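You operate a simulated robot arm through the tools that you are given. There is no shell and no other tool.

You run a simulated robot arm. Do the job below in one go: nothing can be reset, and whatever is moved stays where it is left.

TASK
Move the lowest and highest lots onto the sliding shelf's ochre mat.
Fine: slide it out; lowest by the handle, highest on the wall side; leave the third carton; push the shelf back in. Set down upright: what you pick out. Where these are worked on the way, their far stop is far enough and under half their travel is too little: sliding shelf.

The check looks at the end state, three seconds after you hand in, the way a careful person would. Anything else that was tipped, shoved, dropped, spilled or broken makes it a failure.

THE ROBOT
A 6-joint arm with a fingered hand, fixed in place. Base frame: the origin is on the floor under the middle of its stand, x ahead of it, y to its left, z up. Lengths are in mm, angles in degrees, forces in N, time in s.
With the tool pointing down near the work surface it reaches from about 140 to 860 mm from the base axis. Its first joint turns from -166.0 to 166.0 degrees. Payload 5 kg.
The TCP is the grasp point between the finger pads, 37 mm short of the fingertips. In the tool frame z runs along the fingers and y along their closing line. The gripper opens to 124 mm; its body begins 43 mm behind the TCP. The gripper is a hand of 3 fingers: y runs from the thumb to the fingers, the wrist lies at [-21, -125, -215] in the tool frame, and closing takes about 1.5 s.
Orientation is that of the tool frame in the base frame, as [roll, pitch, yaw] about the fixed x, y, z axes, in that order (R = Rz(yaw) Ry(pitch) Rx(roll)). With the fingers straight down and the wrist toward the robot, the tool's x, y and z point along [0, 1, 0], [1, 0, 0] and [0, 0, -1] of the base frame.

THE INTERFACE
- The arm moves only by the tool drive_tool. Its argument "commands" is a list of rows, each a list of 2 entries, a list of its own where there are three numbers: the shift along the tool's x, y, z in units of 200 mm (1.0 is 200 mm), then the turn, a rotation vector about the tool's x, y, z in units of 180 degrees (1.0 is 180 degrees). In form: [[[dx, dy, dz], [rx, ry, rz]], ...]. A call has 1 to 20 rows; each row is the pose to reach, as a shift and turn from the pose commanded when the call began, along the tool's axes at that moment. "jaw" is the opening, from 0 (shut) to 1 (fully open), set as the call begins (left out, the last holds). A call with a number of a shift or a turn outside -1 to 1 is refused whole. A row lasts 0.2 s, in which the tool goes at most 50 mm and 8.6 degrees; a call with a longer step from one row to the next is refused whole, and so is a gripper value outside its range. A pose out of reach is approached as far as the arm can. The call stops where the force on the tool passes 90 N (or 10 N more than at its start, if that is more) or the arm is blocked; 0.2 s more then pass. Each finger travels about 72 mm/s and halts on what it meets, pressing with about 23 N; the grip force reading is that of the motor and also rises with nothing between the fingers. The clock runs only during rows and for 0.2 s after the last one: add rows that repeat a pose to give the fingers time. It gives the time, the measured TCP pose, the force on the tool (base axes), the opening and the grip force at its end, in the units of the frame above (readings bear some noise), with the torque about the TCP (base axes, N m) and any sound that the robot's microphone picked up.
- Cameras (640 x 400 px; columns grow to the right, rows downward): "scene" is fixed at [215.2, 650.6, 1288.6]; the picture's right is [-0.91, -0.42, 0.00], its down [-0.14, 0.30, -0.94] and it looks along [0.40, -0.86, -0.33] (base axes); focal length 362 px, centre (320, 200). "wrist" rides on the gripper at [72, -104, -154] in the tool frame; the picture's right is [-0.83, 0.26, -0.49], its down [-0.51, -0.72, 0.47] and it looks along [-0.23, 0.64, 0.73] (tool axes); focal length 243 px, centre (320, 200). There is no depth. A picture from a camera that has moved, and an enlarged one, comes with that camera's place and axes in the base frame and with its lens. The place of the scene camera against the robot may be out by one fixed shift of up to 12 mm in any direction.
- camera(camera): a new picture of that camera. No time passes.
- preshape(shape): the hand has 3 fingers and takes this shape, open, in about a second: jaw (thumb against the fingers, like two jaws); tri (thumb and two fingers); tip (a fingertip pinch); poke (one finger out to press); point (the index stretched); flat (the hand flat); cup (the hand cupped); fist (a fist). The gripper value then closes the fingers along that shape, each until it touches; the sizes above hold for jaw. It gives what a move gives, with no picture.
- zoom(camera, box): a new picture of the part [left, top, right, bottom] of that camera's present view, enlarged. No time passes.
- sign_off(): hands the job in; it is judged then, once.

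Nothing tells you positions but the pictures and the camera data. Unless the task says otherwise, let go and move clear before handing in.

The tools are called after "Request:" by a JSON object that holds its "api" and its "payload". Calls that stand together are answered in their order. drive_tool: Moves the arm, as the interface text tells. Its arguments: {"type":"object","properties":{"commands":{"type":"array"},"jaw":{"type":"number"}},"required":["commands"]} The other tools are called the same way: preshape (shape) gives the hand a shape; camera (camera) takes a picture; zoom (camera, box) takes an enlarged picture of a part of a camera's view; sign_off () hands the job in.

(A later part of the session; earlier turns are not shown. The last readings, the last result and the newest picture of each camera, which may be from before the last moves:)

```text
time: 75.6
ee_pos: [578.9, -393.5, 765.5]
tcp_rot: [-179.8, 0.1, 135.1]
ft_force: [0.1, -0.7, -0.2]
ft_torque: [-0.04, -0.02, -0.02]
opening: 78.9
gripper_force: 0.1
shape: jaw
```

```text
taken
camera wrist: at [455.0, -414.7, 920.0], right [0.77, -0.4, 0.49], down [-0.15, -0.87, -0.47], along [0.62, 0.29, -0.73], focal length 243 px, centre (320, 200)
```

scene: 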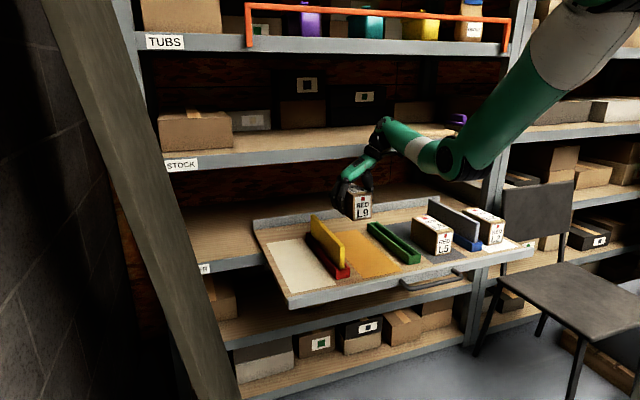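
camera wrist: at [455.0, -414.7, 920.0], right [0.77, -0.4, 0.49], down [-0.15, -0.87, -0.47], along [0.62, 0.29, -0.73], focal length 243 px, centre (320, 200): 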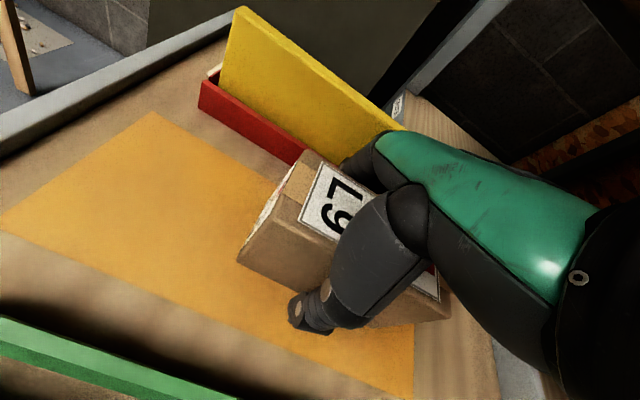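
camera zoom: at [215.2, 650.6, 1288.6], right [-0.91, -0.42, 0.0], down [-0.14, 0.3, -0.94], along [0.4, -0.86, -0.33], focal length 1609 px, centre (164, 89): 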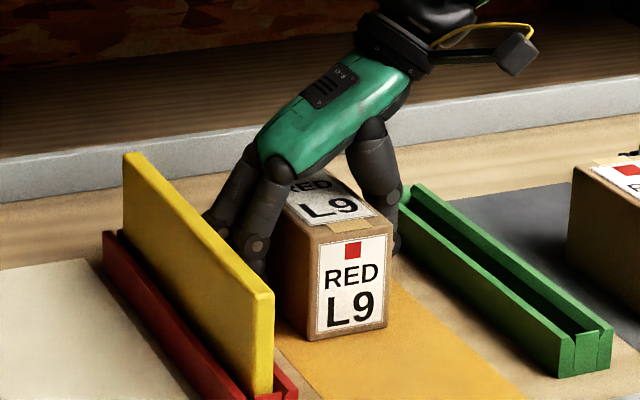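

L9 stands on the mat at n≈630–766. I'll raise 14 mm, tilt the hand 10° about its closing line, and re-grip so I can carry it about 30 mm further toward the wall side.

Request:
{"api": "drive_tool", "payload": {"commands": [[[0, 0, -0.035], [0, 0, 0]], [[0, 0, -0.075], [0, 0, 0]], [[0, 0, -0.075], [0, -0.028, 0]], [[0, 0, -0.075], [0, -0.0556, 0]], [[0, 0, -0.075], [0, -0.0556, 0]]]}}

Request:
{"api": "zoom", "payload": {"camera": "scene", "box": [310, 160, 410, 270]}}

Request:
{"api": "camera", "payload": {"camera": "wrist"}}

```text
time: 76.8
ee_pos: [602.0, -420.2, 761.4]
tcp_rot: [-179.9, 10.3, 134.9]
ft_force: [0.6, -1.9, 17.1]
ft_torque: [0.59, -0.6, -0.13]
opening: 78.8
gripper_force: 0.0
shape: jaw
out of reach, approached as far as the arm can: row 1, 2, 3, 4, 5
```

```text
3.64 times, centred on (360, 215) of scene
camera zoom: at [215.2, 650.6, 1288.6], right [-0.91, -0.42, 0.0], down [-0.14, 0.3, -0.94], along [0.4, -0.86, -0.33], focal length 1316 px, centre (174, 146)
```

zoom: 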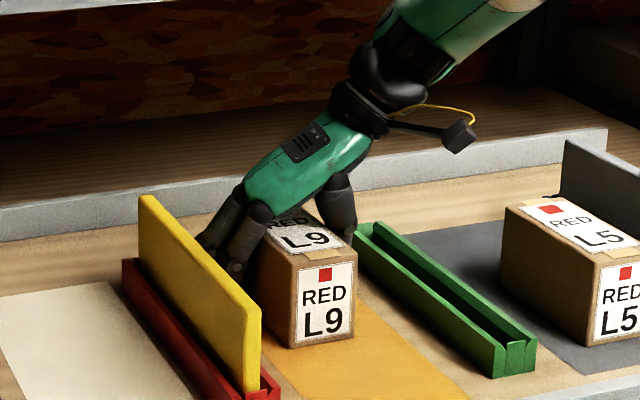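

```text
taken
camera wrist: at [459.5, -422.9, 900.3], right [0.7, -0.33, 0.63], down [-0.1, -0.92, -0.37], along [0.71, 0.2, -0.68], focal length 243 px, centre (320, 200)
```

wrist: 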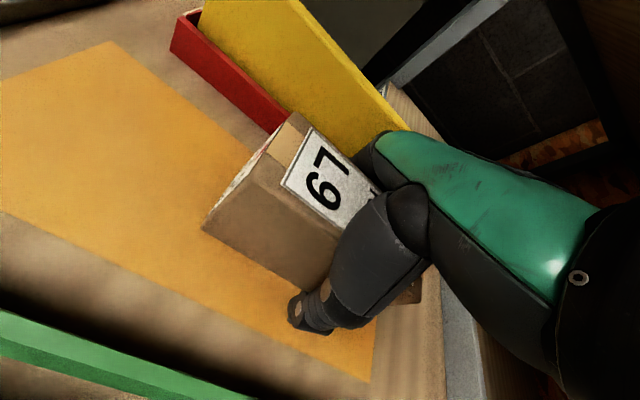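

The arm is almost fully stretched, so the tilt slid the hand inward and lightly pressed on the carton top (17 N). L9 is still upright, and I'll ease the hand up and back toward the robot in small steps.

Request:
{"api": "drive_tool", "payload": {"commands": [[[-0.0045, 0, -0.0246], [0, 0, 0]], [[0.0139, 0, -0.0635], [0, 0, 0]], [[0.041, 0, -0.109], [0, 0, 0]], [[0.0715, 0, -0.1655], [0, 0, 0]], [[0.0715, 0, -0.1655], [0, 0, 0]]]}}

Request:
{"api": "zoom", "payload": {"camera": "scene", "box": [310, 160, 410, 270]}}

```text
time: 78.0
ee_pos: [604.4, -425.3, 769.1]
tcp_rot: [-179.9, 10.1, 135.0]
ft_force: [-0.1, -0.1, 0.3]
ft_torque: [-0.04, 0.02, 0.02]
opening: 79.0
gripper_force: 0.1
shape: jaw
out of reach, approached as far as the arm can: row 2, 3, 4, 5
```

```text
3.64 times, centred on (360, 215) of scene
camera zoom: at [215.2, 650.6, 1288.6], right [-0.91, -0.42, 0.0], down [-0.14, 0.3, -0.94], along [0.4, -0.86, -0.33], focal length 1316 px, centre (174, 146)
```

zoom: 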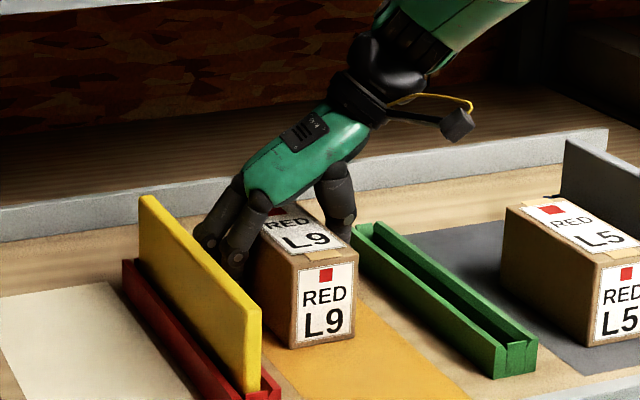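

Request:
{"api": "camera", "payload": {"camera": "scene"}}

Request:
{"api": "zoom", "payload": {"camera": "scene", "box": [340, 0, 640, 200]}}

```text
taken
```

scene: 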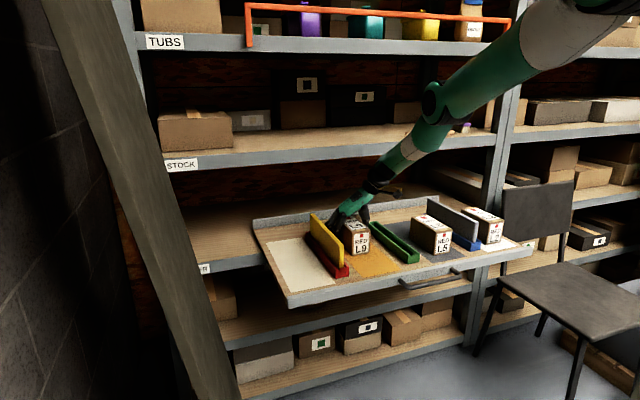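

```text
2.00 times, centred on (490, 100) of scene
camera zoom: at [215.2, 650.6, 1288.6], right [-0.91, -0.42, 0.0], down [-0.14, 0.3, -0.94], along [0.4, -0.86, -0.33], focal length 724 px, centre (-20, 400)
```

zoom: 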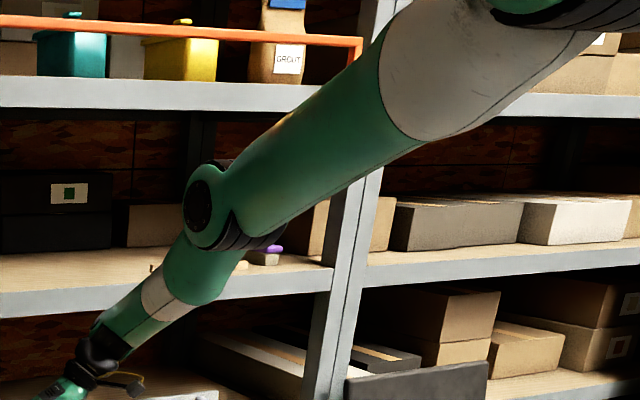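

The elbow passed through straight and flipped to its other branch, so the arm can only move on a thin shell for now. L9 stands untouched; I'll raise the hand along that shell, with the fingers sliding along the carton's sides, until it's clear above L9.

Request:
{"api": "drive_tool", "payload": {"commands": [[[-0.041, 0.01, -0.046], [0, 0, 0]], [[-0.0824, 0.02, -0.092], [0, 0, 0]], [[-0.131, 0.02, -0.16], [0, 0, 0]], [[-0.1796, 0.02, -0.227], [0, 0, 0]], [[-0.224, 0.02, -0.295], [0, 0, 0]], [[-0.268, 0.02, -0.3636], [0, 0, 0]], [[-0.268, 0.02, -0.3636], [0, 0, 0]]]}}

Request:
{"api": "zoom", "payload": {"camera": "scene", "box": [290, 90, 470, 270]}}

```text
time: 79.6
ee_pos: [638.2, -455.7, 849.0]
tcp_rot: [-179.9, 9.8, 135.0]
ft_force: [0.0, -0.1, 0.1]
ft_torque: [0.01, -0.02, -0.03]
opening: 79.2
gripper_force: 0.1
shape: jaw
out of reach, approached as far as the arm can: row 4, 5, 6, 7
```

```text
2.22 times, centred on (380, 180) of scene
camera zoom: at [215.2, 650.6, 1288.6], right [-0.91, -0.42, 0.0], down [-0.14, 0.3, -0.94], along [0.4, -0.86, -0.33], focal length 804 px, centre (187, 244)
```

zoom: 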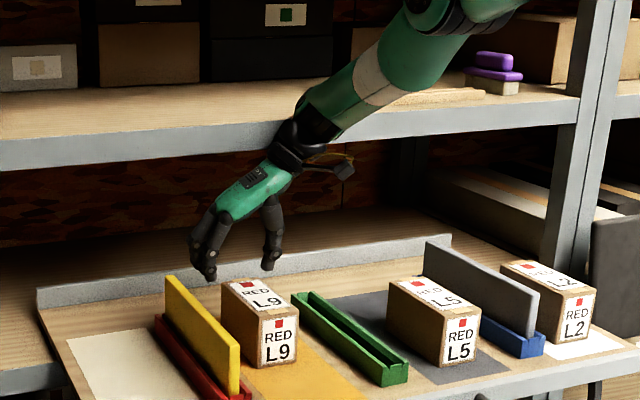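

The hand is clear above L9, which stands upright and undisturbed. I'll move right along the shell into free space over the green holder, and then try to get the elbow back to its normal bend.

Request:
{"api": "drive_tool", "payload": {"commands": [[[0.01, -0.16, 0], [0, 0, 0]], [[0.022, -0.32, -0.003], [0, 0, 0]], [[0.035, -0.48, -0.006], [0, 0, 0]], [[0.049, -0.645, -0.009], [0, 0, 0]], [[0.049, -0.645, -0.009], [0, 0, 0]]]}}

Request:
{"api": "camera", "payload": {"camera": "scene"}}

```text
time: 80.8
ee_pos: [535.6, -532.8, 852.0]
tcp_rot: [-179.8, 10.1, 135.0]
ft_force: [0.5, -0.4, 0.4]
ft_torque: [-0.02, 0.0, 0.01]
opening: 79.0
gripper_force: 0.1
shape: jaw
out of reach, approached as far as the arm can: row 4, 5
```

```text
taken
```

scene: 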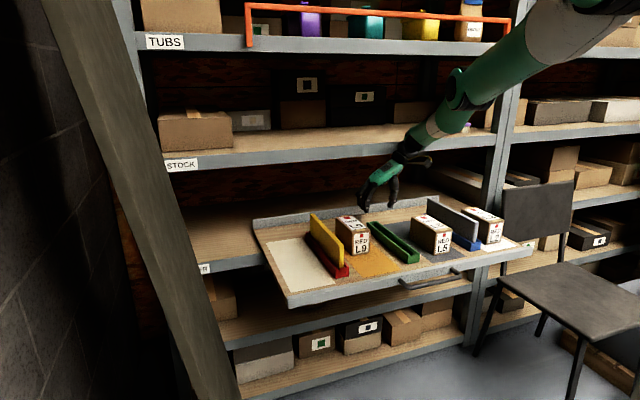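

L9, the dividers and the other cartons all stand well. In this free space I'll command a short stretch outward and then a retreat to bring the elbow back through straight.

Request:
{"api": "drive_tool", "payload": {"commands": [[[-0.083, -0.015, 0.055], [0, 0, 0]], [[-0.166, -0.03, 0.111], [0, 0, 0]], [[0, 0, 0], [0, 0, 0]], [[0.166, 0.03, -0.111], [0, 0, 0]], [[0.166, 0.03, -0.111], [0, 0, 0]]]}}

```text
time: 82.0
ee_pos: [515.4, -503.6, 868.1]
tcp_rot: [-179.9, 9.9, 135.0]
ft_force: [0.0, -0.4, 0.1]
ft_torque: [0.04, 0.04, 0.03]
opening: 79.0
gripper_force: 0.1
shape: jaw
out of reach, approached as far as the arm can: row 1, 2
```

The retreat was reached without complaint, so the elbow is back on its normal side. I'll look to confirm and re-check L9's position.

Request:
{"api": "camera", "payload": {"camera": "scene"}}

Request:
{"api": "zoom", "payload": {"camera": "scene", "box": [300, 190, 420, 290]}}

Request:
{"api": "camera", "payload": {"camera": "wrist"}}

```text
taken
```

scene: 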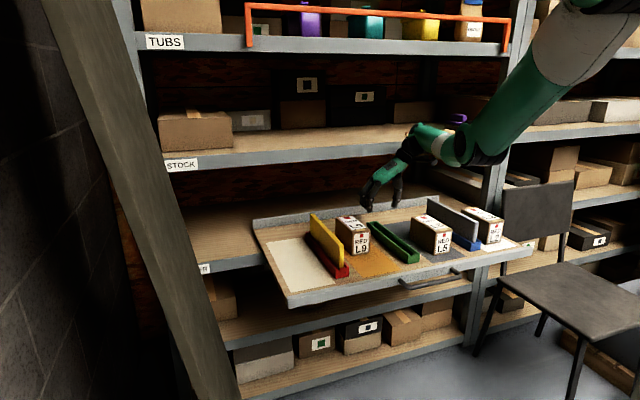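

```text
4.00 times, centred on (360, 240) of scene
camera zoom: at [215.2, 650.6, 1288.6], right [-0.91, -0.42, 0.0], down [-0.14, 0.3, -0.94], along [0.4, -0.86, -0.33], focal length 1448 px, centre (160, 40)
```

zoom: 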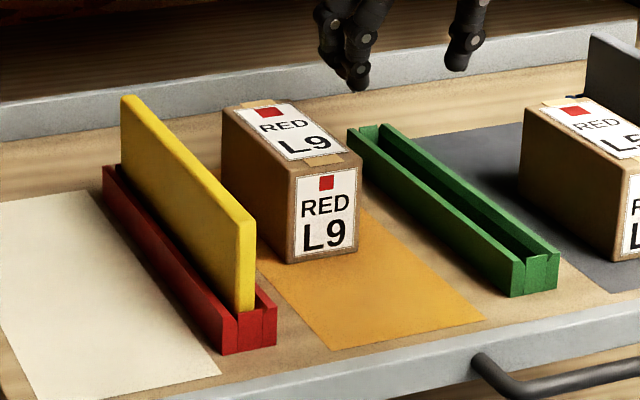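

```text
taken
camera wrist: at [374.5, -505.2, 1006.7], right [0.7, -0.33, 0.63], down [-0.1, -0.92, -0.37], along [0.7, 0.2, -0.68], focal length 243 px, centre (320, 200)
```

wrist: 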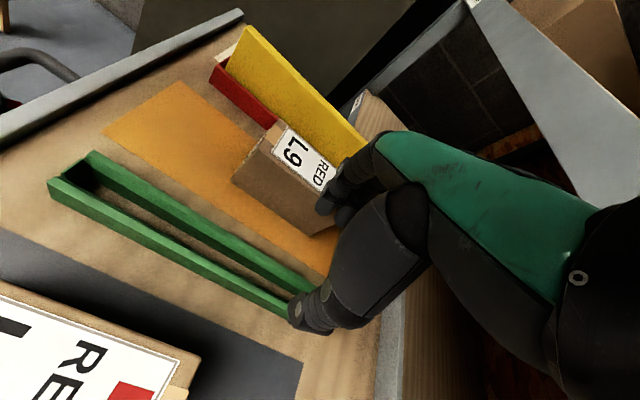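

The elbow is back to normal and everything stands. I'll return over L9 with the tilt kept (now with safe reach) and check the alignment before re-gripping.

Request:
{"api": "drive_tool", "payload": {"commands": [[[0.03, 0.14, -0.008], [0, 0, 0]], [[0.06, 0.28, -0.016], [0, 0, 0]], [[0.09, 0.42, -0.024], [0, 0, 0]], [[0.124, 0.56, -0.032], [0, 0, 0]], [[0.124, 0.6135, -0.032], [0, 0, 0]], [[0.124, 0.6135, -0.032], [0, 0, 0]]]}}

Request:
{"api": "camera", "payload": {"camera": "wrist"}}

Request:
{"api": "zoom", "payload": {"camera": "scene", "box": [300, 150, 420, 290]}}

```text
time: 83.4
ee_pos: [585.0, -398.7, 869.3]
tcp_rot: [-179.8, 10.1, 135.0]
ft_force: [0.6, -1.0, -0.8]
ft_torque: [0.05, -0.02, -0.02]
opening: 79.1
gripper_force: 0.0
shape: jaw
```

```text
taken
camera wrist: at [442.5, -401.3, 1008.6], right [0.7, -0.33, 0.63], down [-0.1, -0.92, -0.37], along [0.7, 0.2, -0.68], focal length 243 px, centre (320, 200)
```

wrist: 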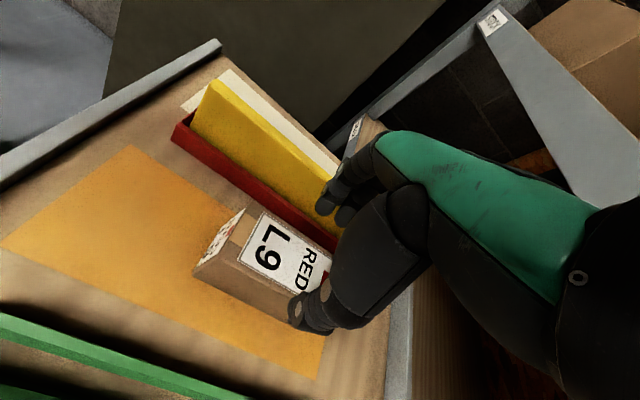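

```text
2.86 times, centred on (360, 220) of scene
camera zoom: at [215.2, 650.6, 1288.6], right [-0.91, -0.42, 0.0], down [-0.14, 0.3, -0.94], along [0.4, -0.86, -0.33], focal length 1034 px, centre (206, 143)
```

zoom: 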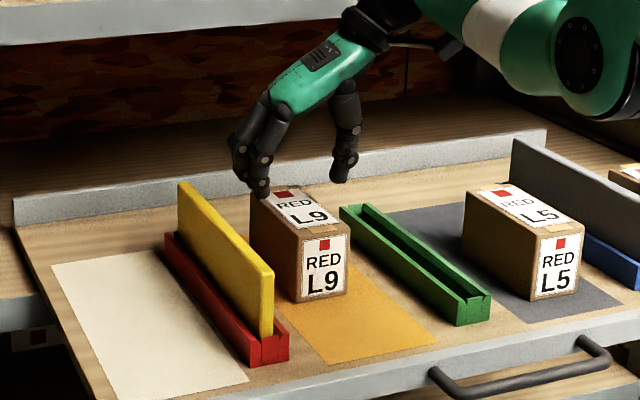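

Request:
{"api": "zoom", "payload": {"camera": "wrist", "box": [170, 190, 370, 350]}}

```text
2.50 times, centred on (270, 270) of wrist
camera zoom: at [442.5, -401.3, 1008.6], right [0.7, -0.33, 0.63], down [-0.1, -0.92, -0.37], along [0.7, 0.2, -0.68], focal length 606 px, centre (445, 25)
```

zoom: 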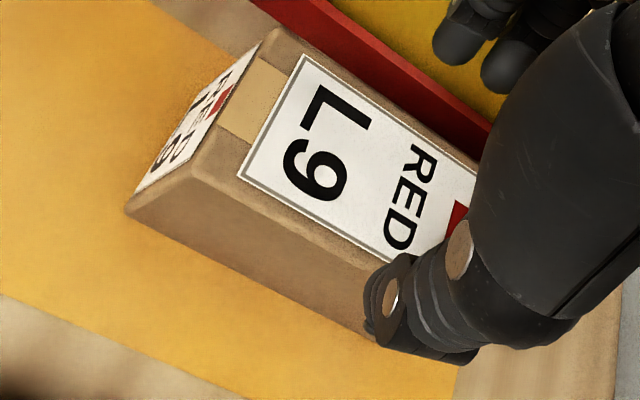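

L9 is exactly under the hand (l 100–162, n 635–768). I'll descend vertically with the tilt held and then close.

Request:
{"api": "drive_tool", "payload": {"commands": [[[0.0175, 0, 0.0985], [0, 0, 0]], [[0.0351, 0, 0.1969], [0, 0, 0]], [[0.0509, 0, 0.2855], [0, 0, 0]], [[0.0631, 0, 0.3544], [0, 0, 0]], [[0.0719, 0, 0.4036], [0, 0, 0]], [[0.0763, 0, 0.4283], [0, 0, 0]], [[0.0763, 0, 0.4283], [0, 0, 0]]]}}

Request:
{"api": "drive_tool", "payload": {"commands": [[[0, 0, 0], [0, 0, 0]], [[0, 0, 0], [0, 0, 0]], [[0, 0, 0], [0, 0, 0]], [[0, 0, 0], [0, 0, 0]], [[0, 0, 0], [0, 0, 0]]], "jaw": 0.0}}

Request:
{"api": "zoom", "payload": {"camera": "scene", "box": [310, 160, 410, 280]}}

```text
time: 85.0
ee_pos: [584.3, -398.6, 781.5]
tcp_rot: [-179.8, 10.0, 134.9]
ft_force: [0.6, 0.1, 0.3]
ft_torque: [-0.01, 0.01, 0.03]
opening: 79.0
gripper_force: 0.1
shape: jaw
```

```text
time: 86.2
ee_pos: [584.3, -400.2, 781.5]
tcp_rot: [-179.7, 10.1, 135.0]
ft_force: [1.2, -1.2, 1.1]
ft_torque: [0.01, -0.02, -0.04]
opening: 60.1
gripper_force: 23.2
shape: jaw
```

```text
3.33 times, centred on (360, 220) of scene
camera zoom: at [215.2, 650.6, 1288.6], right [-0.91, -0.42, 0.0], down [-0.14, 0.3, -0.94], along [0.4, -0.86, -0.33], focal length 1206 px, centre (187, 133)
```

zoom: 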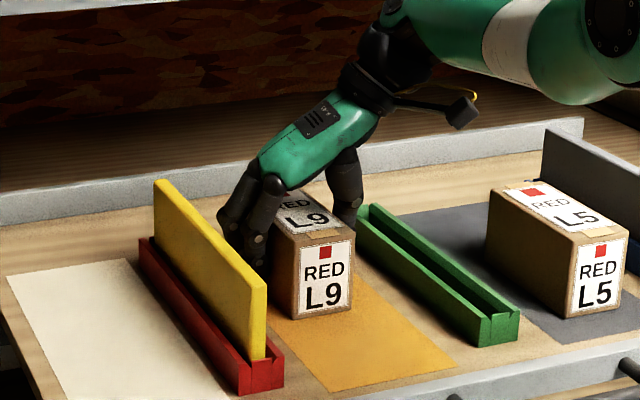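

Gripped. I'll lift 8 mm, carry it 27 mm toward the wall side and lower again.

Request:
{"api": "drive_tool", "payload": {"commands": [[[-0.0035, 0, -0.0197], [0, 0, 0]], [[-0.007, 0, -0.0394], [0, 0, 0]], [[-0.0292, 0, -0.0355], [0, 0, 0]], [[-0.0513, 0, -0.0315], [0, 0, 0]], [[-0.0735, 0, -0.0276], [0, 0, 0]], [[-0.0956, 0, -0.0236], [0, 0, 0]], [[-0.12, 0, -0.0195], [0, 0, 0]], [[-0.14, 0, -0.0157], [0, 0, 0]], [[-0.136, 0, 0.004], [0, 0, 0]], [[-0.134, 0, 0.017], [0, 0, 0]], [[-0.1332, 0, 0.0225], [0, 0, 0]], [[-0.1332, 0, 0.0225], [0, 0, 0]]]}}

Request:
{"api": "zoom", "payload": {"camera": "scene", "box": [310, 160, 410, 280]}}

```text
time: 88.8
ee_pos: [602.5, -417.1, 782.8]
tcp_rot: [-179.8, 10.1, 134.9]
ft_force: [-0.8, -0.1, -3.1]
ft_torque: [0.01, -0.02, -0.04]
opening: 60.2
gripper_force: 23.5
shape: jaw
```

```text
3.33 times, centred on (360, 220) of scene
camera zoom: at [215.2, 650.6, 1288.6], right [-0.91, -0.42, 0.0], down [-0.14, 0.3, -0.94], along [0.4, -0.86, -0.33], focal length 1206 px, centre (187, 133)
```

zoom: 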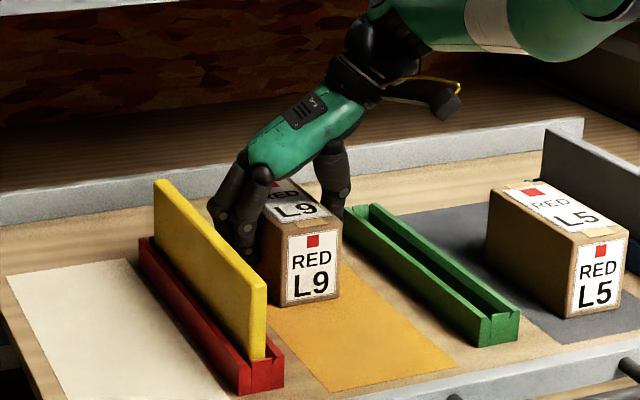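

The carton is partly supported. I'll lower another 1 mm and release.

Request:
{"api": "drive_tool", "payload": {"commands": [[[0.0005, 0, 0.003], [0, 0, 0]], [[0.0009, 0, 0.0055], [0, 0, 0]], [[0.0009, 0, 0.0055], [0, 0, 0]]]}}

Request:
{"api": "drive_tool", "payload": {"commands": [[[0, 0, 0], [0, 0, 0]], [[0, 0, 0], [0, 0, 0]], [[0, 0, 0], [0, 0, 0]], [[0, 0, 0], [0, 0, 0]]], "jaw": 0.64}}

Request:
{"api": "zoom", "payload": {"camera": "scene", "box": [310, 160, 410, 280]}}

```text
time: 89.6
ee_pos: [602.7, -418.4, 781.1]
tcp_rot: [-179.9, 10.3, 135.0]
ft_force: [1.2, 1.9, 5.6]
ft_torque: [0.05, -0.04, -0.01]
opening: 60.3
gripper_force: 22.6
shape: jaw
```

```text
time: 90.6
ee_pos: [603.0, -417.6, 780.8]
tcp_rot: [-179.8, 10.0, 135.0]
ft_force: [0.3, 0.5, -1.2]
ft_torque: [0.02, -0.01, -0.01]
opening: 78.7
gripper_force: 0.1
shape: jaw
```

```text
3.33 times, centred on (360, 220) of scene
camera zoom: at [215.2, 650.6, 1288.6], right [-0.91, -0.42, 0.0], down [-0.14, 0.3, -0.94], along [0.4, -0.86, -0.33], focal length 1206 px, centre (187, 133)
```

zoom: 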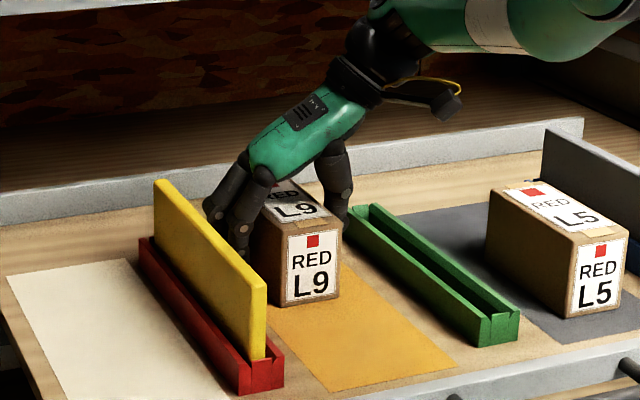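

L9 now stands at n≈661–794 on the mat, on the wall side. I'll rise clear and straighten the hand.

Request:
{"api": "drive_tool", "payload": {"commands": [[[-0.0088, 0, -0.0492], [0, 0, 0]], [[-0.0263, 0, -0.1477], [0, 0, 0]], [[-0.0526, 0, -0.2954], [0, 0, 0]], [[-0.0297, 0, -0.452], [0, 0, 0]], [[0.0266, 0, -0.5634], [0, 0, 0]], [[0.0266, 0, -0.5634], [0, 0.028, 0]], [[0.0266, 0, -0.5634], [0, 0.0561, 0]], [[0.0266, 0, -0.5634], [0, 0.0561, 0]]]}}

Request:
{"api": "camera", "payload": {"camera": "scene"}}

Request:
{"api": "camera", "payload": {"camera": "wrist"}}

```text
time: 92.4
ee_pos: [586.3, -400.9, 891.2]
tcp_rot: [-179.9, 0.0, 134.9]
ft_force: [0.1, -0.3, 0.1]
ft_torque: [-0.03, -0.02, -0.02]
opening: 79.1
gripper_force: 0.2
shape: jaw
```

```text
taken
```

scene: 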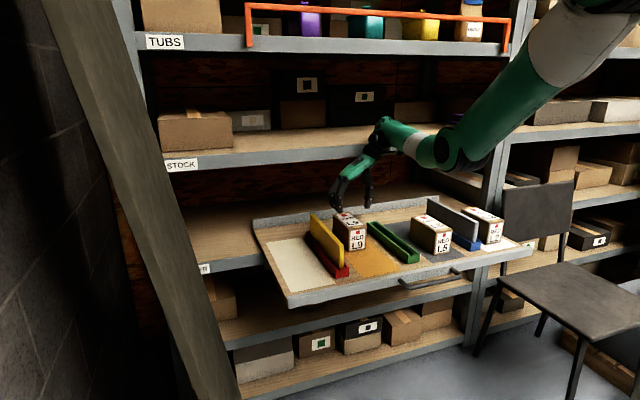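

```text
taken
camera wrist: at [461.7, -420.9, 1045.4], right [0.77, -0.4, 0.49], down [-0.15, -0.87, -0.47], along [0.62, 0.29, -0.73], focal length 243 px, centre (320, 200)
```

wrist: 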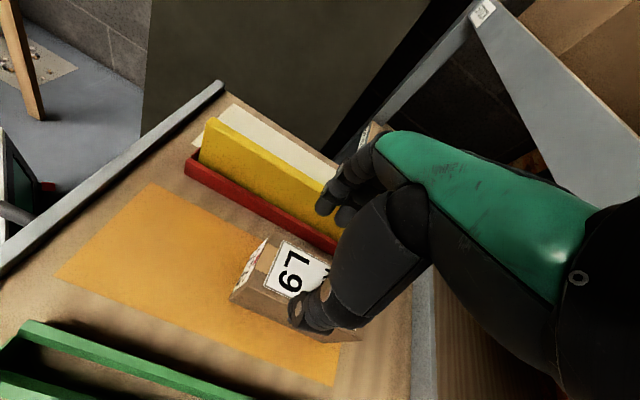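

L9 is well placed. I'll turn the hand to the other yaw and test, empty, whether L2's target spot (l≈112, n≈572) is reachable that way at carrying height.

Request:
{"api": "drive_tool", "payload": {"commands": [[[0.03, -0.03, -0.005], [0, 0, 0.04545]], [[0.06, -0.06, -0.01], [0, 0, 0.0909]], [[0.09, -0.09, -0.015], [0, 0, 0.13636]], [[0.12, -0.12, -0.02], [0, 0, 0.1818]], [[0.15, -0.15, -0.025], [0, 0, 0.22727]], [[0.18, -0.18, -0.03], [0, 0, 0.2727]], [[0.21, -0.21, -0.035], [0, 0, 0.31818]], [[0.24, -0.24, -0.04], [0, 0, 0.3636]], [[0.27, -0.27, -0.045], [0, 0, 0.40909]], [[0.31, -0.31, -0.05], [0, 0, 0.4545]], [[0.35, -0.35, -0.05], [0, 0, 0.5]], [[0.35, -0.35, -0.05], [0, 0, 0.5]]]}}

Request:
{"api": "drive_tool", "payload": {"commands": [[[0.023, -0.025, 0.014], [0, 0, 0.04545]], [[0.046, -0.05, 0.028], [0, 0, 0.0909]], [[0.07, -0.076, 0.042], [0, 0, 0.13636]], [[0.093, -0.1, 0.056], [0, 0, 0.1818]], [[0.116, -0.127, 0.07], [0, 0, 0.22727]], [[0.14, -0.152, 0.085], [0, 0, 0.2727]], [[0.162, -0.178, 0.1], [0, 0, 0.31818]], [[0.186, -0.2, 0.113], [0, 0, 0.3636]], [[0.21, -0.23, 0.127], [0, 0, 0.40909]], [[0.232, -0.255, 0.14], [0, 0, 0.4545]], [[0.255, -0.28, 0.155], [0, 0, 0.5]], [[0.255, -0.28, 0.155], [0, 0, 0.5]]]}}

Request:
{"api": "camera", "payload": {"camera": "scene"}}

Request:
{"api": "camera", "payload": {"camera": "wrist"}}

```text
time: 95.0
ee_pos: [488.2, -400.1, 901.7]
tcp_rot: [179.9, 0.1, 44.8]
ft_force: [1.0, -0.4, 0.1]
ft_torque: [0.0, -0.01, -0.01]
opening: 79.0
gripper_force: 0.1
shape: jaw
```

```text
time: 97.6
ee_pos: [482.8, -323.4, 869.5]
tcp_rot: [179.9, 0.0, -45.2]
ft_force: [-1.3, -0.4, 0.5]
ft_torque: [0.0, -0.02, 0.0]
opening: 78.8
gripper_force: 0.0
shape: jaw
```

```text
taken
```

scene: 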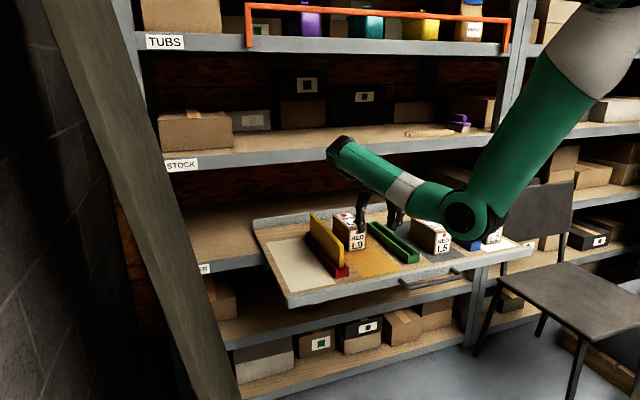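

```text
taken
camera wrist: at [608.9, -299.7, 1024.0], right [-0.77, 0.41, 0.49], down [0.15, 0.87, -0.47], along [-0.62, -0.29, -0.73], focal length 243 px, centre (320, 200)
```

wrist: 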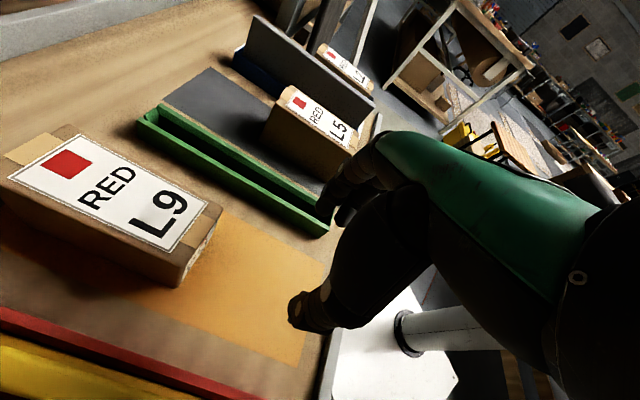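

L2's target spot is reachable with this yaw. Next I'll move across, above everything, to L2 on the right.

Request:
{"api": "drive_tool", "payload": {"commands": [[[0.0, 0.1, -0.05], [0, 0, 0]], [[0.03, 0.3, -0.1], [0, 0, 0]], [[0.07, 0.5, -0.1], [0, 0, 0]], [[0.11, 0.7, -0.1], [0, 0, 0]], [[0.15, 0.9, -0.1], [0, 0, 0]], [[0.15, 1.0, -0.1], [0, 0, 0]]], "jaw": 0.68}}

Request:
{"api": "drive_tool", "payload": {"commands": [[[0, 0.2, 0], [0, 0, 0]], [[0, 0.4, 0], [0, 0, 0]], [[0, 0.6, 0], [0, 0, 0]], [[0, 0.8, 0], [0, 0, 0]], [[0, 1.0, 0], [0, 0, 0]], [[0, 1.0, 0], [0, 0, 0]]]}}

Request:
{"api": "camera", "payload": {"camera": "wrist"}}

Request:
{"api": "camera", "payload": {"camera": "scene"}}

```text
time: 99.0
ee_pos: [362.7, -487.6, 892.6]
tcp_rot: [179.8, 0.1, -45.2]
ft_force: [0.3, 0.9, 0.1]
ft_torque: [-0.02, 0.02, 0.03]
opening: 83.9
gripper_force: 0.1
shape: jaw
```

```text
time: 100.4
ee_pos: [221.2, -631.5, 892.0]
tcp_rot: [179.9, 0.0, -45.1]
ft_force: [-0.3, -0.1, 0.0]
ft_torque: [0.01, 0.02, -0.02]
opening: 84.0
gripper_force: 0.1
shape: jaw
```

```text
taken
camera wrist: at [347.1, -606.0, 1046.4], right [-0.77, 0.4, 0.49], down [0.15, 0.87, -0.47], along [-0.62, -0.29, -0.73], focal length 243 px, centre (320, 200)
```

wrist: 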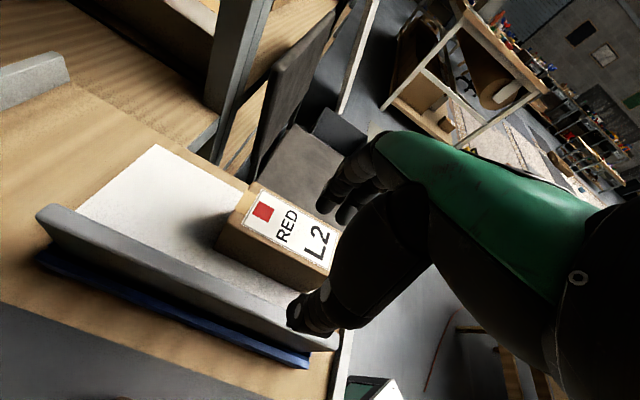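

```text
taken
```

scene: 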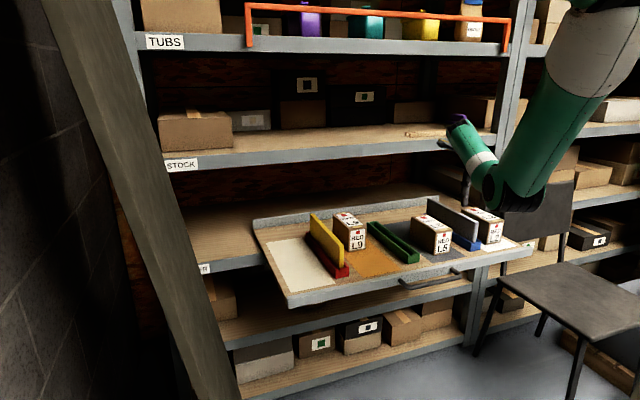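

I'm beside L2 with a clear view. I'll zoom in to measure L2 and the grey divider.

Request:
{"api": "zoom", "payload": {"camera": "wrist", "box": [180, 160, 370, 320]}}

Request:
{"api": "zoom", "payload": {"camera": "wrist", "box": [20, 180, 360, 390]}}

```text
2.50 times, centred on (275, 240) of wrist
camera zoom: at [347.1, -606.0, 1046.4], right [-0.77, 0.4, 0.49], down [0.15, 0.87, -0.47], along [-0.62, -0.29, -0.73], focal length 606 px, centre (432, 100)
```

zoom: 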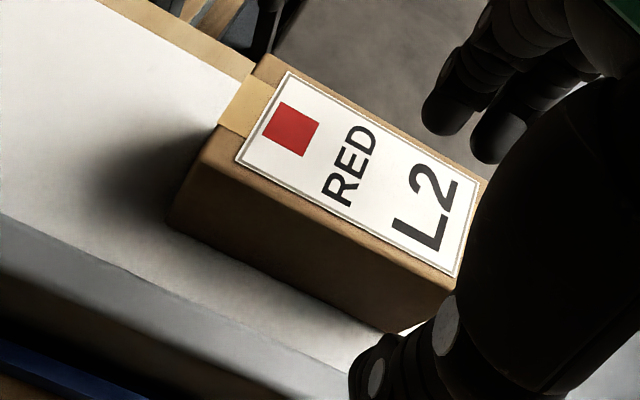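

```text
1.88 times, centred on (190, 285) of wrist
camera zoom: at [347.1, -606.0, 1046.4], right [-0.77, 0.4, 0.49], down [0.15, 0.87, -0.47], along [-0.62, -0.29, -0.73], focal length 457 px, centre (565, 40)
```

zoom: 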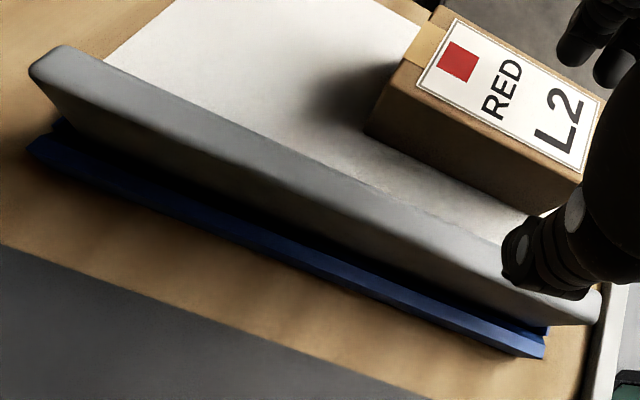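

L2 spans n 548–682, l -302 to -364, and the divider is about 57 mm away, so the thumb fits. I'll align and descend.

Request:
{"api": "drive_tool", "payload": {"commands": [[[0.005, 0.11, 0], [0, 0, 0]], [[0.01, 0.2145, 0], [0, 0, 0]], [[0.01, 0.2145, 0.1], [0, 0, 0]], [[0.01, 0.2145, 0.2], [0, 0, 0]], [[0.01, 0.2145, 0.3], [0, 0, 0]], [[0.01, 0.2145, 0.39], [0, 0, 0]], [[0.01, 0.2145, 0.46], [0, 0, 0]], [[0.01, 0.2145, 0.52], [0, 0, 0]], [[0.01, 0.2145, 0.57], [0, 0, 0]], [[0.01, 0.2145, 0.605], [0, 0, 0]], [[0.01, 0.2145, 0.6275], [0, 0, 0]], [[0.01, 0.2145, 0.6275], [0, 0, 0]]]}}

Request:
{"api": "camera", "payload": {"camera": "wrist"}}

Request:
{"api": "zoom", "payload": {"camera": "scene", "box": [400, 150, 540, 280]}}

```text
time: 103.0
ee_pos: [191.5, -660.5, 766.3]
tcp_rot: [179.8, 0.0, -45.1]
ft_force: [0.3, -0.7, 0.0]
ft_torque: [-0.04, 0.02, -0.03]
opening: 84.3
gripper_force: 0.1
shape: jaw
```

```text
taken
camera wrist: at [317.8, -635.7, 920.3], right [-0.77, 0.4, 0.49], down [0.15, 0.87, -0.47], along [-0.62, -0.29, -0.73], focal length 243 px, centre (320, 200)
```

wrist: 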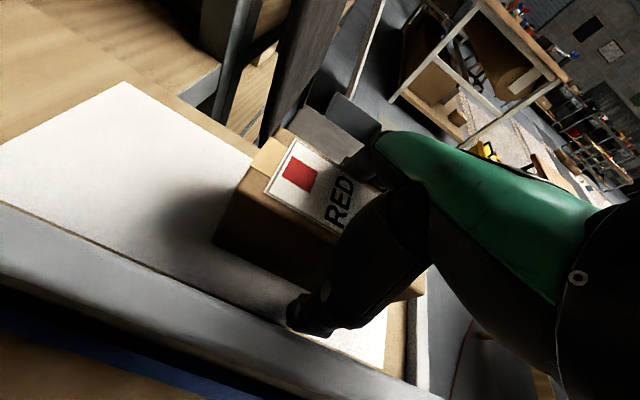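

```text
3.08 times, centred on (470, 215) of scene
camera zoom: at [215.2, 650.6, 1288.6], right [-0.91, -0.42, 0.0], down [-0.14, 0.3, -0.94], along [0.4, -0.86, -0.33], focal length 1114 px, centre (-142, 154)
```

zoom: 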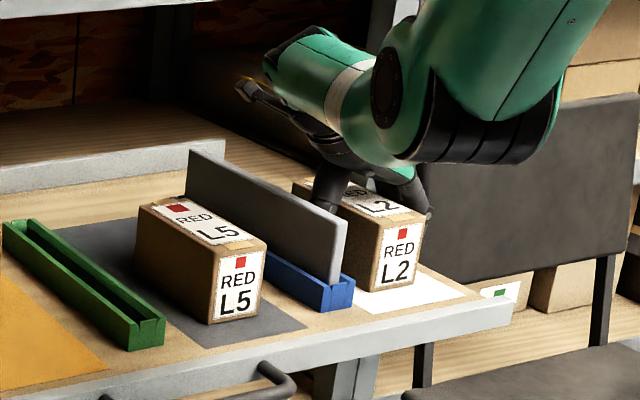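

The hand straddles L2 with no contact. I'll close on it.

Request:
{"api": "drive_tool", "payload": {"commands": [[[0, 0, 0], [0, 0, 0]], [[0, 0, 0], [0, 0, 0]], [[0, 0, 0], [0, 0, 0]], [[0, 0, 0], [0, 0, 0]], [[0, 0, 0], [0, 0, 0]], [[0, 0, 0], [0, 0, 0]]], "jaw": 0.0}}

Request:
{"api": "drive_tool", "payload": {"commands": [[[0, 0, -0.02], [0, 0, 0]], [[0, 0, -0.05], [0, 0, 0]], [[0, 0, -0.09], [0, 0, 0]], [[0, 0, -0.125], [0, 0, 0]], [[0, 0, -0.125], [0, 0, 0]]]}}

Request:
{"api": "zoom", "payload": {"camera": "scene", "box": [400, 150, 540, 280]}}

```text
time: 104.4
ee_pos: [192.0, -660.6, 766.4]
tcp_rot: [179.8, 0.0, -45.1]
ft_force: [-1.3, -2.2, 0.9]
ft_torque: [0.14, -0.13, -0.02]
opening: 60.3
gripper_force: 23.4
shape: jaw
```

```text
time: 105.6
ee_pos: [191.5, -659.5, 790.3]
tcp_rot: [180.0, 0.0, -45.0]
ft_force: [-0.4, 0.6, -8.0]
ft_torque: [0.08, 0.02, -0.01]
opening: 60.0
gripper_force: 22.8
shape: jaw
```

```text
3.08 times, centred on (470, 215) of scene
camera zoom: at [215.2, 650.6, 1288.6], right [-0.91, -0.42, 0.0], down [-0.14, 0.3, -0.94], along [0.4, -0.86, -0.33], focal length 1114 px, centre (-142, 154)
```

zoom: 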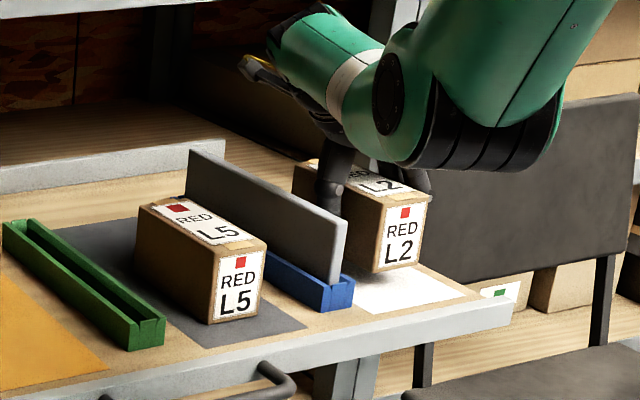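

L2 lifts level. I'll raise it above the grey divider.

Request:
{"api": "drive_tool", "payload": {"commands": [[[0, 0, -0.08], [0, 0, 0]], [[0, 0, -0.18], [0, 0, 0]], [[0, 0, -0.28], [0, 0, 0]], [[0, 0, -0.38], [0, 0, 0]], [[0, 0, -0.46], [0, 0, 0]], [[0, 0, -0.5], [0, 0, 0]], [[0, 0, -0.5], [0, 0, 0]]]}}

Request:
{"api": "zoom", "payload": {"camera": "scene", "box": [400, 130, 540, 280]}}

Request:
{"api": "camera", "payload": {"camera": "wrist"}}

```text
time: 107.2
ee_pos: [191.9, -659.4, 892.0]
tcp_rot: [179.9, 0.0, -45.1]
ft_force: [0.2, -0.3, -6.4]
ft_torque: [0.12, 0.03, 0.01]
opening: 59.9
gripper_force: 23.5
shape: jaw
```

```text
2.67 times, centred on (470, 205) of scene
camera zoom: at [215.2, 650.6, 1288.6], right [-0.91, -0.42, 0.0], down [-0.14, 0.3, -0.94], along [0.4, -0.86, -0.33], focal length 965 px, centre (-80, 187)
```

zoom: 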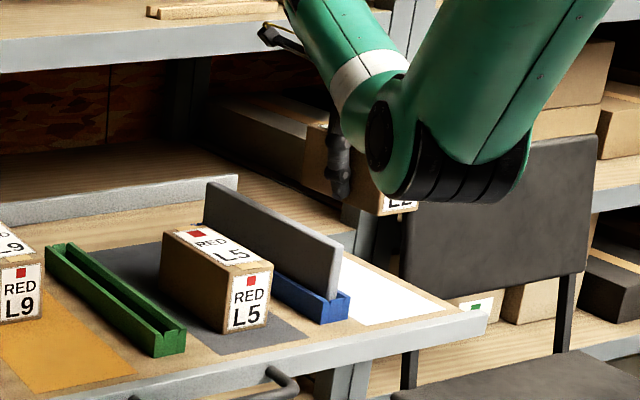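

```text
taken
camera wrist: at [318.1, -635.6, 1045.0], right [-0.77, 0.4, 0.49], down [0.15, 0.87, -0.47], along [-0.62, -0.29, -0.73], focal length 243 px, centre (320, 200)
```

wrist: 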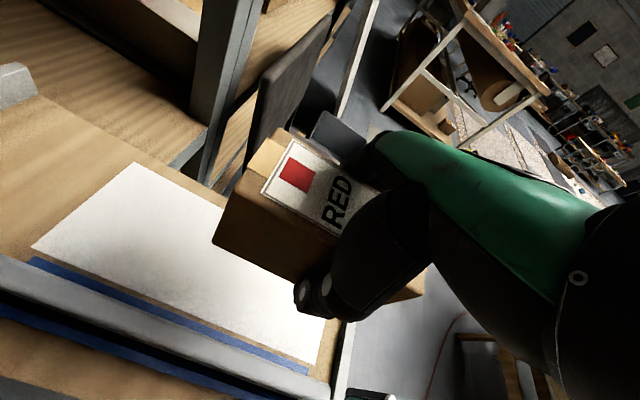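

The carton's bottom is about 25 mm above the divider top. I'll carry L2 left across the divider, L5 and the green holder in gentle steps.

Request:
{"api": "drive_tool", "payload": {"commands": [[[0, -0.04, 0], [0, 0, 0]], [[0, -0.12, 0], [0, 0, 0]], [[0, -0.22, 0], [0, 0, 0]], [[0, -0.32, 0], [0, 0, 0]], [[-0.01, -0.42, 0], [0, 0, 0]], [[-0.02, -0.52, 0], [0, 0, 0]], [[-0.03, -0.62, 0], [0, 0, 0]], [[-0.04, -0.72, 0], [0, 0, 0]], [[-0.05, -0.82, 0], [0, 0, 0]], [[-0.06, -0.92, 0], [0, 0, 0]], [[-0.065, -1.0, 0], [0, 0, 0]]]}}

Request:
{"api": "drive_tool", "payload": {"commands": [[[-0.01, -0.06, 0], [0, 0, 0]], [[-0.02, -0.15, 0], [0, 0, 0]], [[-0.03, -0.25, 0], [0, 0, 0]], [[-0.04, -0.35, 0], [0, 0, 0]], [[-0.05, -0.45, 0], [0, 0, 0]], [[-0.06, -0.55, 0], [0, 0, 0]], [[-0.065, -0.65, 0], [0, 0, 0]], [[-0.065, -0.75, 0], [0, 0, 0]], [[-0.065, -0.85, 0], [0, 0, 0]], [[-0.065, -0.94, 0], [0, 0, 0]], [[-0.065, -0.99, 0], [0, 0, 0]], [[-0.065, -0.99, 0], [0, 0, 0]]]}}

Request:
{"api": "camera", "payload": {"camera": "scene"}}

Request:
{"api": "camera", "payload": {"camera": "wrist"}}

```text
time: 109.6
ee_pos: [323.3, -509.1, 890.3]
tcp_rot: [179.8, 0.0, -45.1]
ft_force: [0.2, -0.2, -8.0]
ft_torque: [0.09, 0.03, 0.02]
opening: 59.7
gripper_force: 23.5
shape: jaw
```

```text
time: 112.2
ee_pos: [455.5, -359.0, 889.3]
tcp_rot: [179.7, 0.0, -45.1]
ft_force: [0.4, 0.7, -7.8]
ft_torque: [0.07, 0.06, 0.0]
opening: 60.0
gripper_force: 23.0
shape: jaw
```

```text
taken
```

scene: 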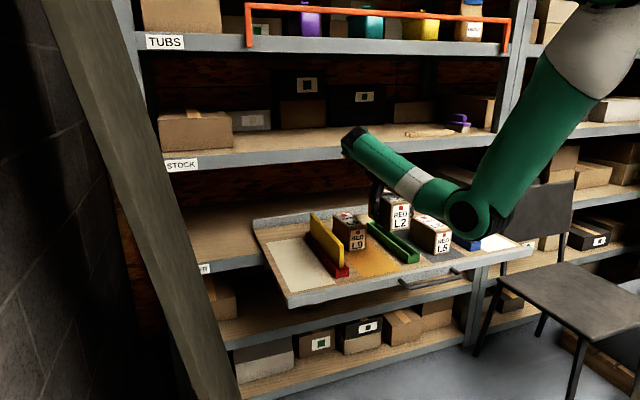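

```text
taken
camera wrist: at [582.0, -335.9, 1044.1], right [-0.77, 0.4, 0.49], down [0.15, 0.87, -0.47], along [-0.62, -0.29, -0.73], focal length 243 px, centre (320, 200)
```

wrist: 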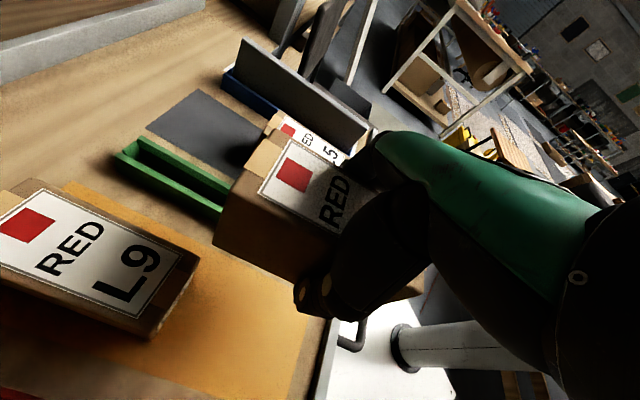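

L2 is over the mat's right edge and L5 and the green holder are untouched. I'll move to the target column and lower to z≈830, then check the spacing to L9.

Request:
{"api": "drive_tool", "payload": {"commands": [[[-0.015, -0.06, 0.02], [0, 0, 0]], [[-0.035, -0.14, 0.06], [0, 0, 0]], [[-0.05, -0.2, 0.11], [0, 0, 0]], [[-0.055, -0.22, 0.17], [0, 0, 0]], [[-0.055, -0.22, 0.24], [0, 0, 0]], [[-0.055, -0.22, 0.3], [0, 0, 0]], [[-0.055, -0.22, 0.3], [0, 0, 0]]]}}

Request:
{"api": "camera", "payload": {"camera": "wrist"}}

Request:
{"api": "zoom", "payload": {"camera": "scene", "box": [290, 150, 430, 300]}}

```text
time: 113.8
ee_pos: [477.3, -320.5, 828.0]
tcp_rot: [179.8, 0.0, -45.1]
ft_force: [-0.2, -0.1, -7.8]
ft_torque: [0.06, 0.11, -0.03]
opening: 60.0
gripper_force: 23.0
shape: jaw
```

```text
taken
camera wrist: at [604.1, -296.4, 982.9], right [-0.77, 0.4, 0.49], down [0.15, 0.87, -0.47], along [-0.62, -0.29, -0.73], focal length 243 px, centre (320, 200)
```

wrist: 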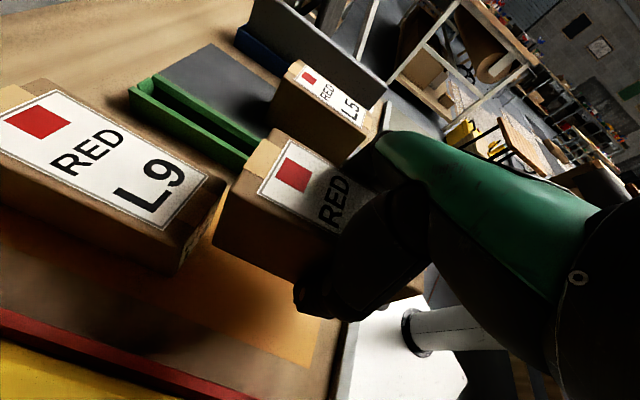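

```text
2.67 times, centred on (360, 225) of scene
camera zoom: at [215.2, 650.6, 1288.6], right [-0.91, -0.42, 0.0], down [-0.14, 0.3, -0.94], along [0.4, -0.86, -0.33], focal length 965 px, centre (213, 133)
```

zoom: 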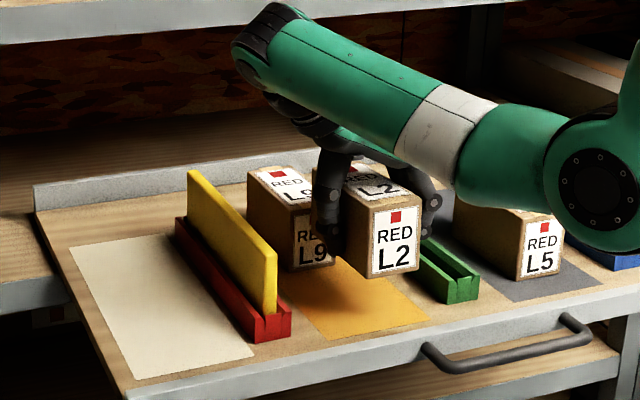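

Request:
{"api": "zoom", "payload": {"camera": "wrist", "box": [100, 120, 340, 320]}}

```text
2.00 times, centred on (220, 220) of wrist
camera zoom: at [604.1, -296.4, 982.9], right [-0.77, 0.4, 0.49], down [0.15, 0.87, -0.47], along [-0.62, -0.29, -0.73], focal length 485 px, centre (520, 160)
```

zoom: 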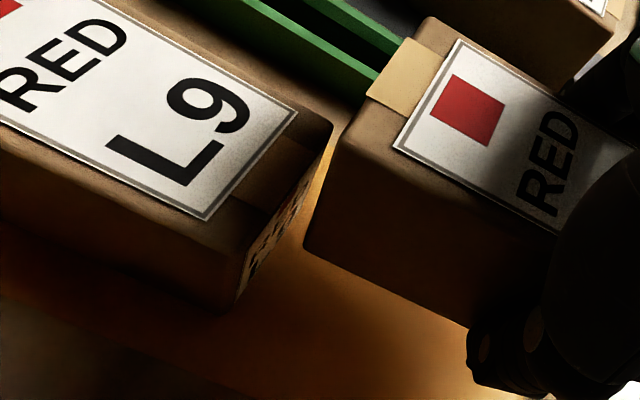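

The spacing is good: L2 would span n≈511–645, about 16 mm in front of L9 and inside the mat. I'll lower it gently.

Request:
{"api": "drive_tool", "payload": {"commands": [[[0, 0, 0.06], [0, 0, 0]], [[0, 0, 0.12], [0, 0, 0]], [[0, 0, 0.18], [0, 0, 0]], [[0, 0, 0.23], [0, 0, 0]], [[0, 0, 0.265], [0, 0, 0]], [[0, 0, 0.285], [0, 0, 0]], [[0, 0, 0.297], [0, 0, 0]], [[0, 0, 0.297], [0, 0, 0]]]}}

Request:
{"api": "zoom", "payload": {"camera": "scene", "box": [290, 150, 430, 300]}}

```text
time: 115.6
ee_pos: [478.3, -321.3, 769.7]
tcp_rot: [179.9, 0.0, -45.0]
ft_force: [-0.3, 0.1, -5.9]
ft_torque: [0.07, 0.02, 0.0]
opening: 60.0
gripper_force: 22.9
shape: jaw
```

```text
2.67 times, centred on (360, 225) of scene
camera zoom: at [215.2, 650.6, 1288.6], right [-0.91, -0.42, 0.0], down [-0.14, 0.3, -0.94], along [0.4, -0.86, -0.33], focal length 965 px, centre (213, 133)
```

zoom: 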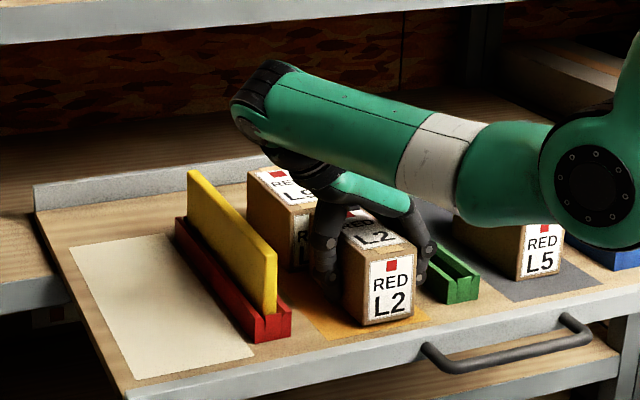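

Request:
{"api": "drive_tool", "payload": {"commands": [[[0, 0, 0.006], [0, 0, 0]], [[0, 0, 0.011], [0, 0, 0]], [[0, 0, 0.014], [0, 0, 0]], [[0, 0, 0.014], [0, 0, 0]]]}}

```text
time: 116.6
ee_pos: [480.0, -321.9, 768.3]
tcp_rot: [179.7, 0.0, -45.2]
ft_force: [-1.8, 0.3, -3.5]
ft_torque: [-0.02, -0.12, -0.05]
opening: 59.9
gripper_force: 22.7
shape: jaw
```

Request:
{"api": "drive_tool", "payload": {"commands": [[[0, 0, 0.003], [0, 0, 0]], [[0, 0, 0.006], [0, 0, 0]], [[0, 0, 0.006], [0, 0, 0]]]}}

Request:
{"api": "drive_tool", "payload": {"commands": [[[0, 0, 0], [0, 0, 0]], [[0, 0, 0], [0, 0, 0]], [[0, 0, 0], [0, 0, 0]], [[0, 0, 0], [0, 0, 0]]], "jaw": 0.64}}

Request:
{"api": "zoom", "payload": {"camera": "scene", "box": [290, 150, 430, 300]}}

Request:
{"api": "camera", "payload": {"camera": "wrist"}}

```text
time: 117.4
ee_pos: [479.7, -321.8, 766.5]
tcp_rot: [179.8, -0.1, -45.1]
ft_force: [-1.6, -0.2, 1.9]
ft_torque: [0.01, -0.22, -0.01]
opening: 59.8
gripper_force: 22.8
shape: jaw
```

```text
time: 118.4
ee_pos: [479.2, -321.7, 767.0]
tcp_rot: [179.8, 0.0, -45.0]
ft_force: [-0.4, -0.2, 0.9]
ft_torque: [-0.03, 0.01, -0.02]
opening: 79.0
gripper_force: 0.0
shape: jaw
```

```text
2.67 times, centred on (360, 225) of scene
camera zoom: at [215.2, 650.6, 1288.6], right [-0.91, -0.42, 0.0], down [-0.14, 0.3, -0.94], along [0.4, -0.86, -0.33], focal length 965 px, centre (213, 133)
```

zoom: 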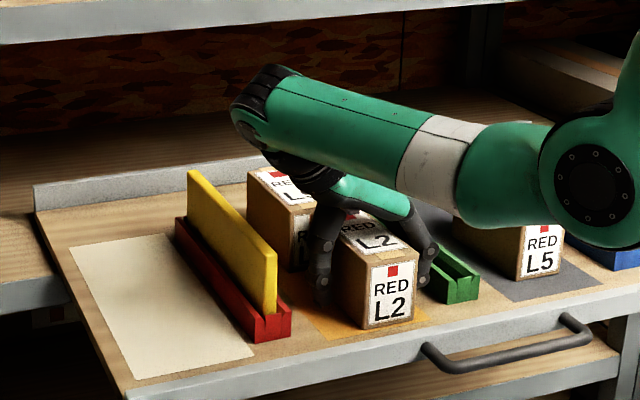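

```text
taken
camera wrist: at [605.4, -297.5, 920.2], right [-0.77, 0.4, 0.49], down [0.15, 0.87, -0.47], along [-0.62, -0.29, -0.73], focal length 243 px, centre (320, 200)
```

wrist: 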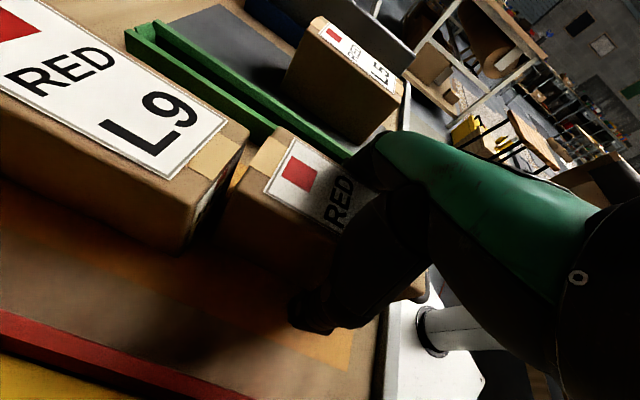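

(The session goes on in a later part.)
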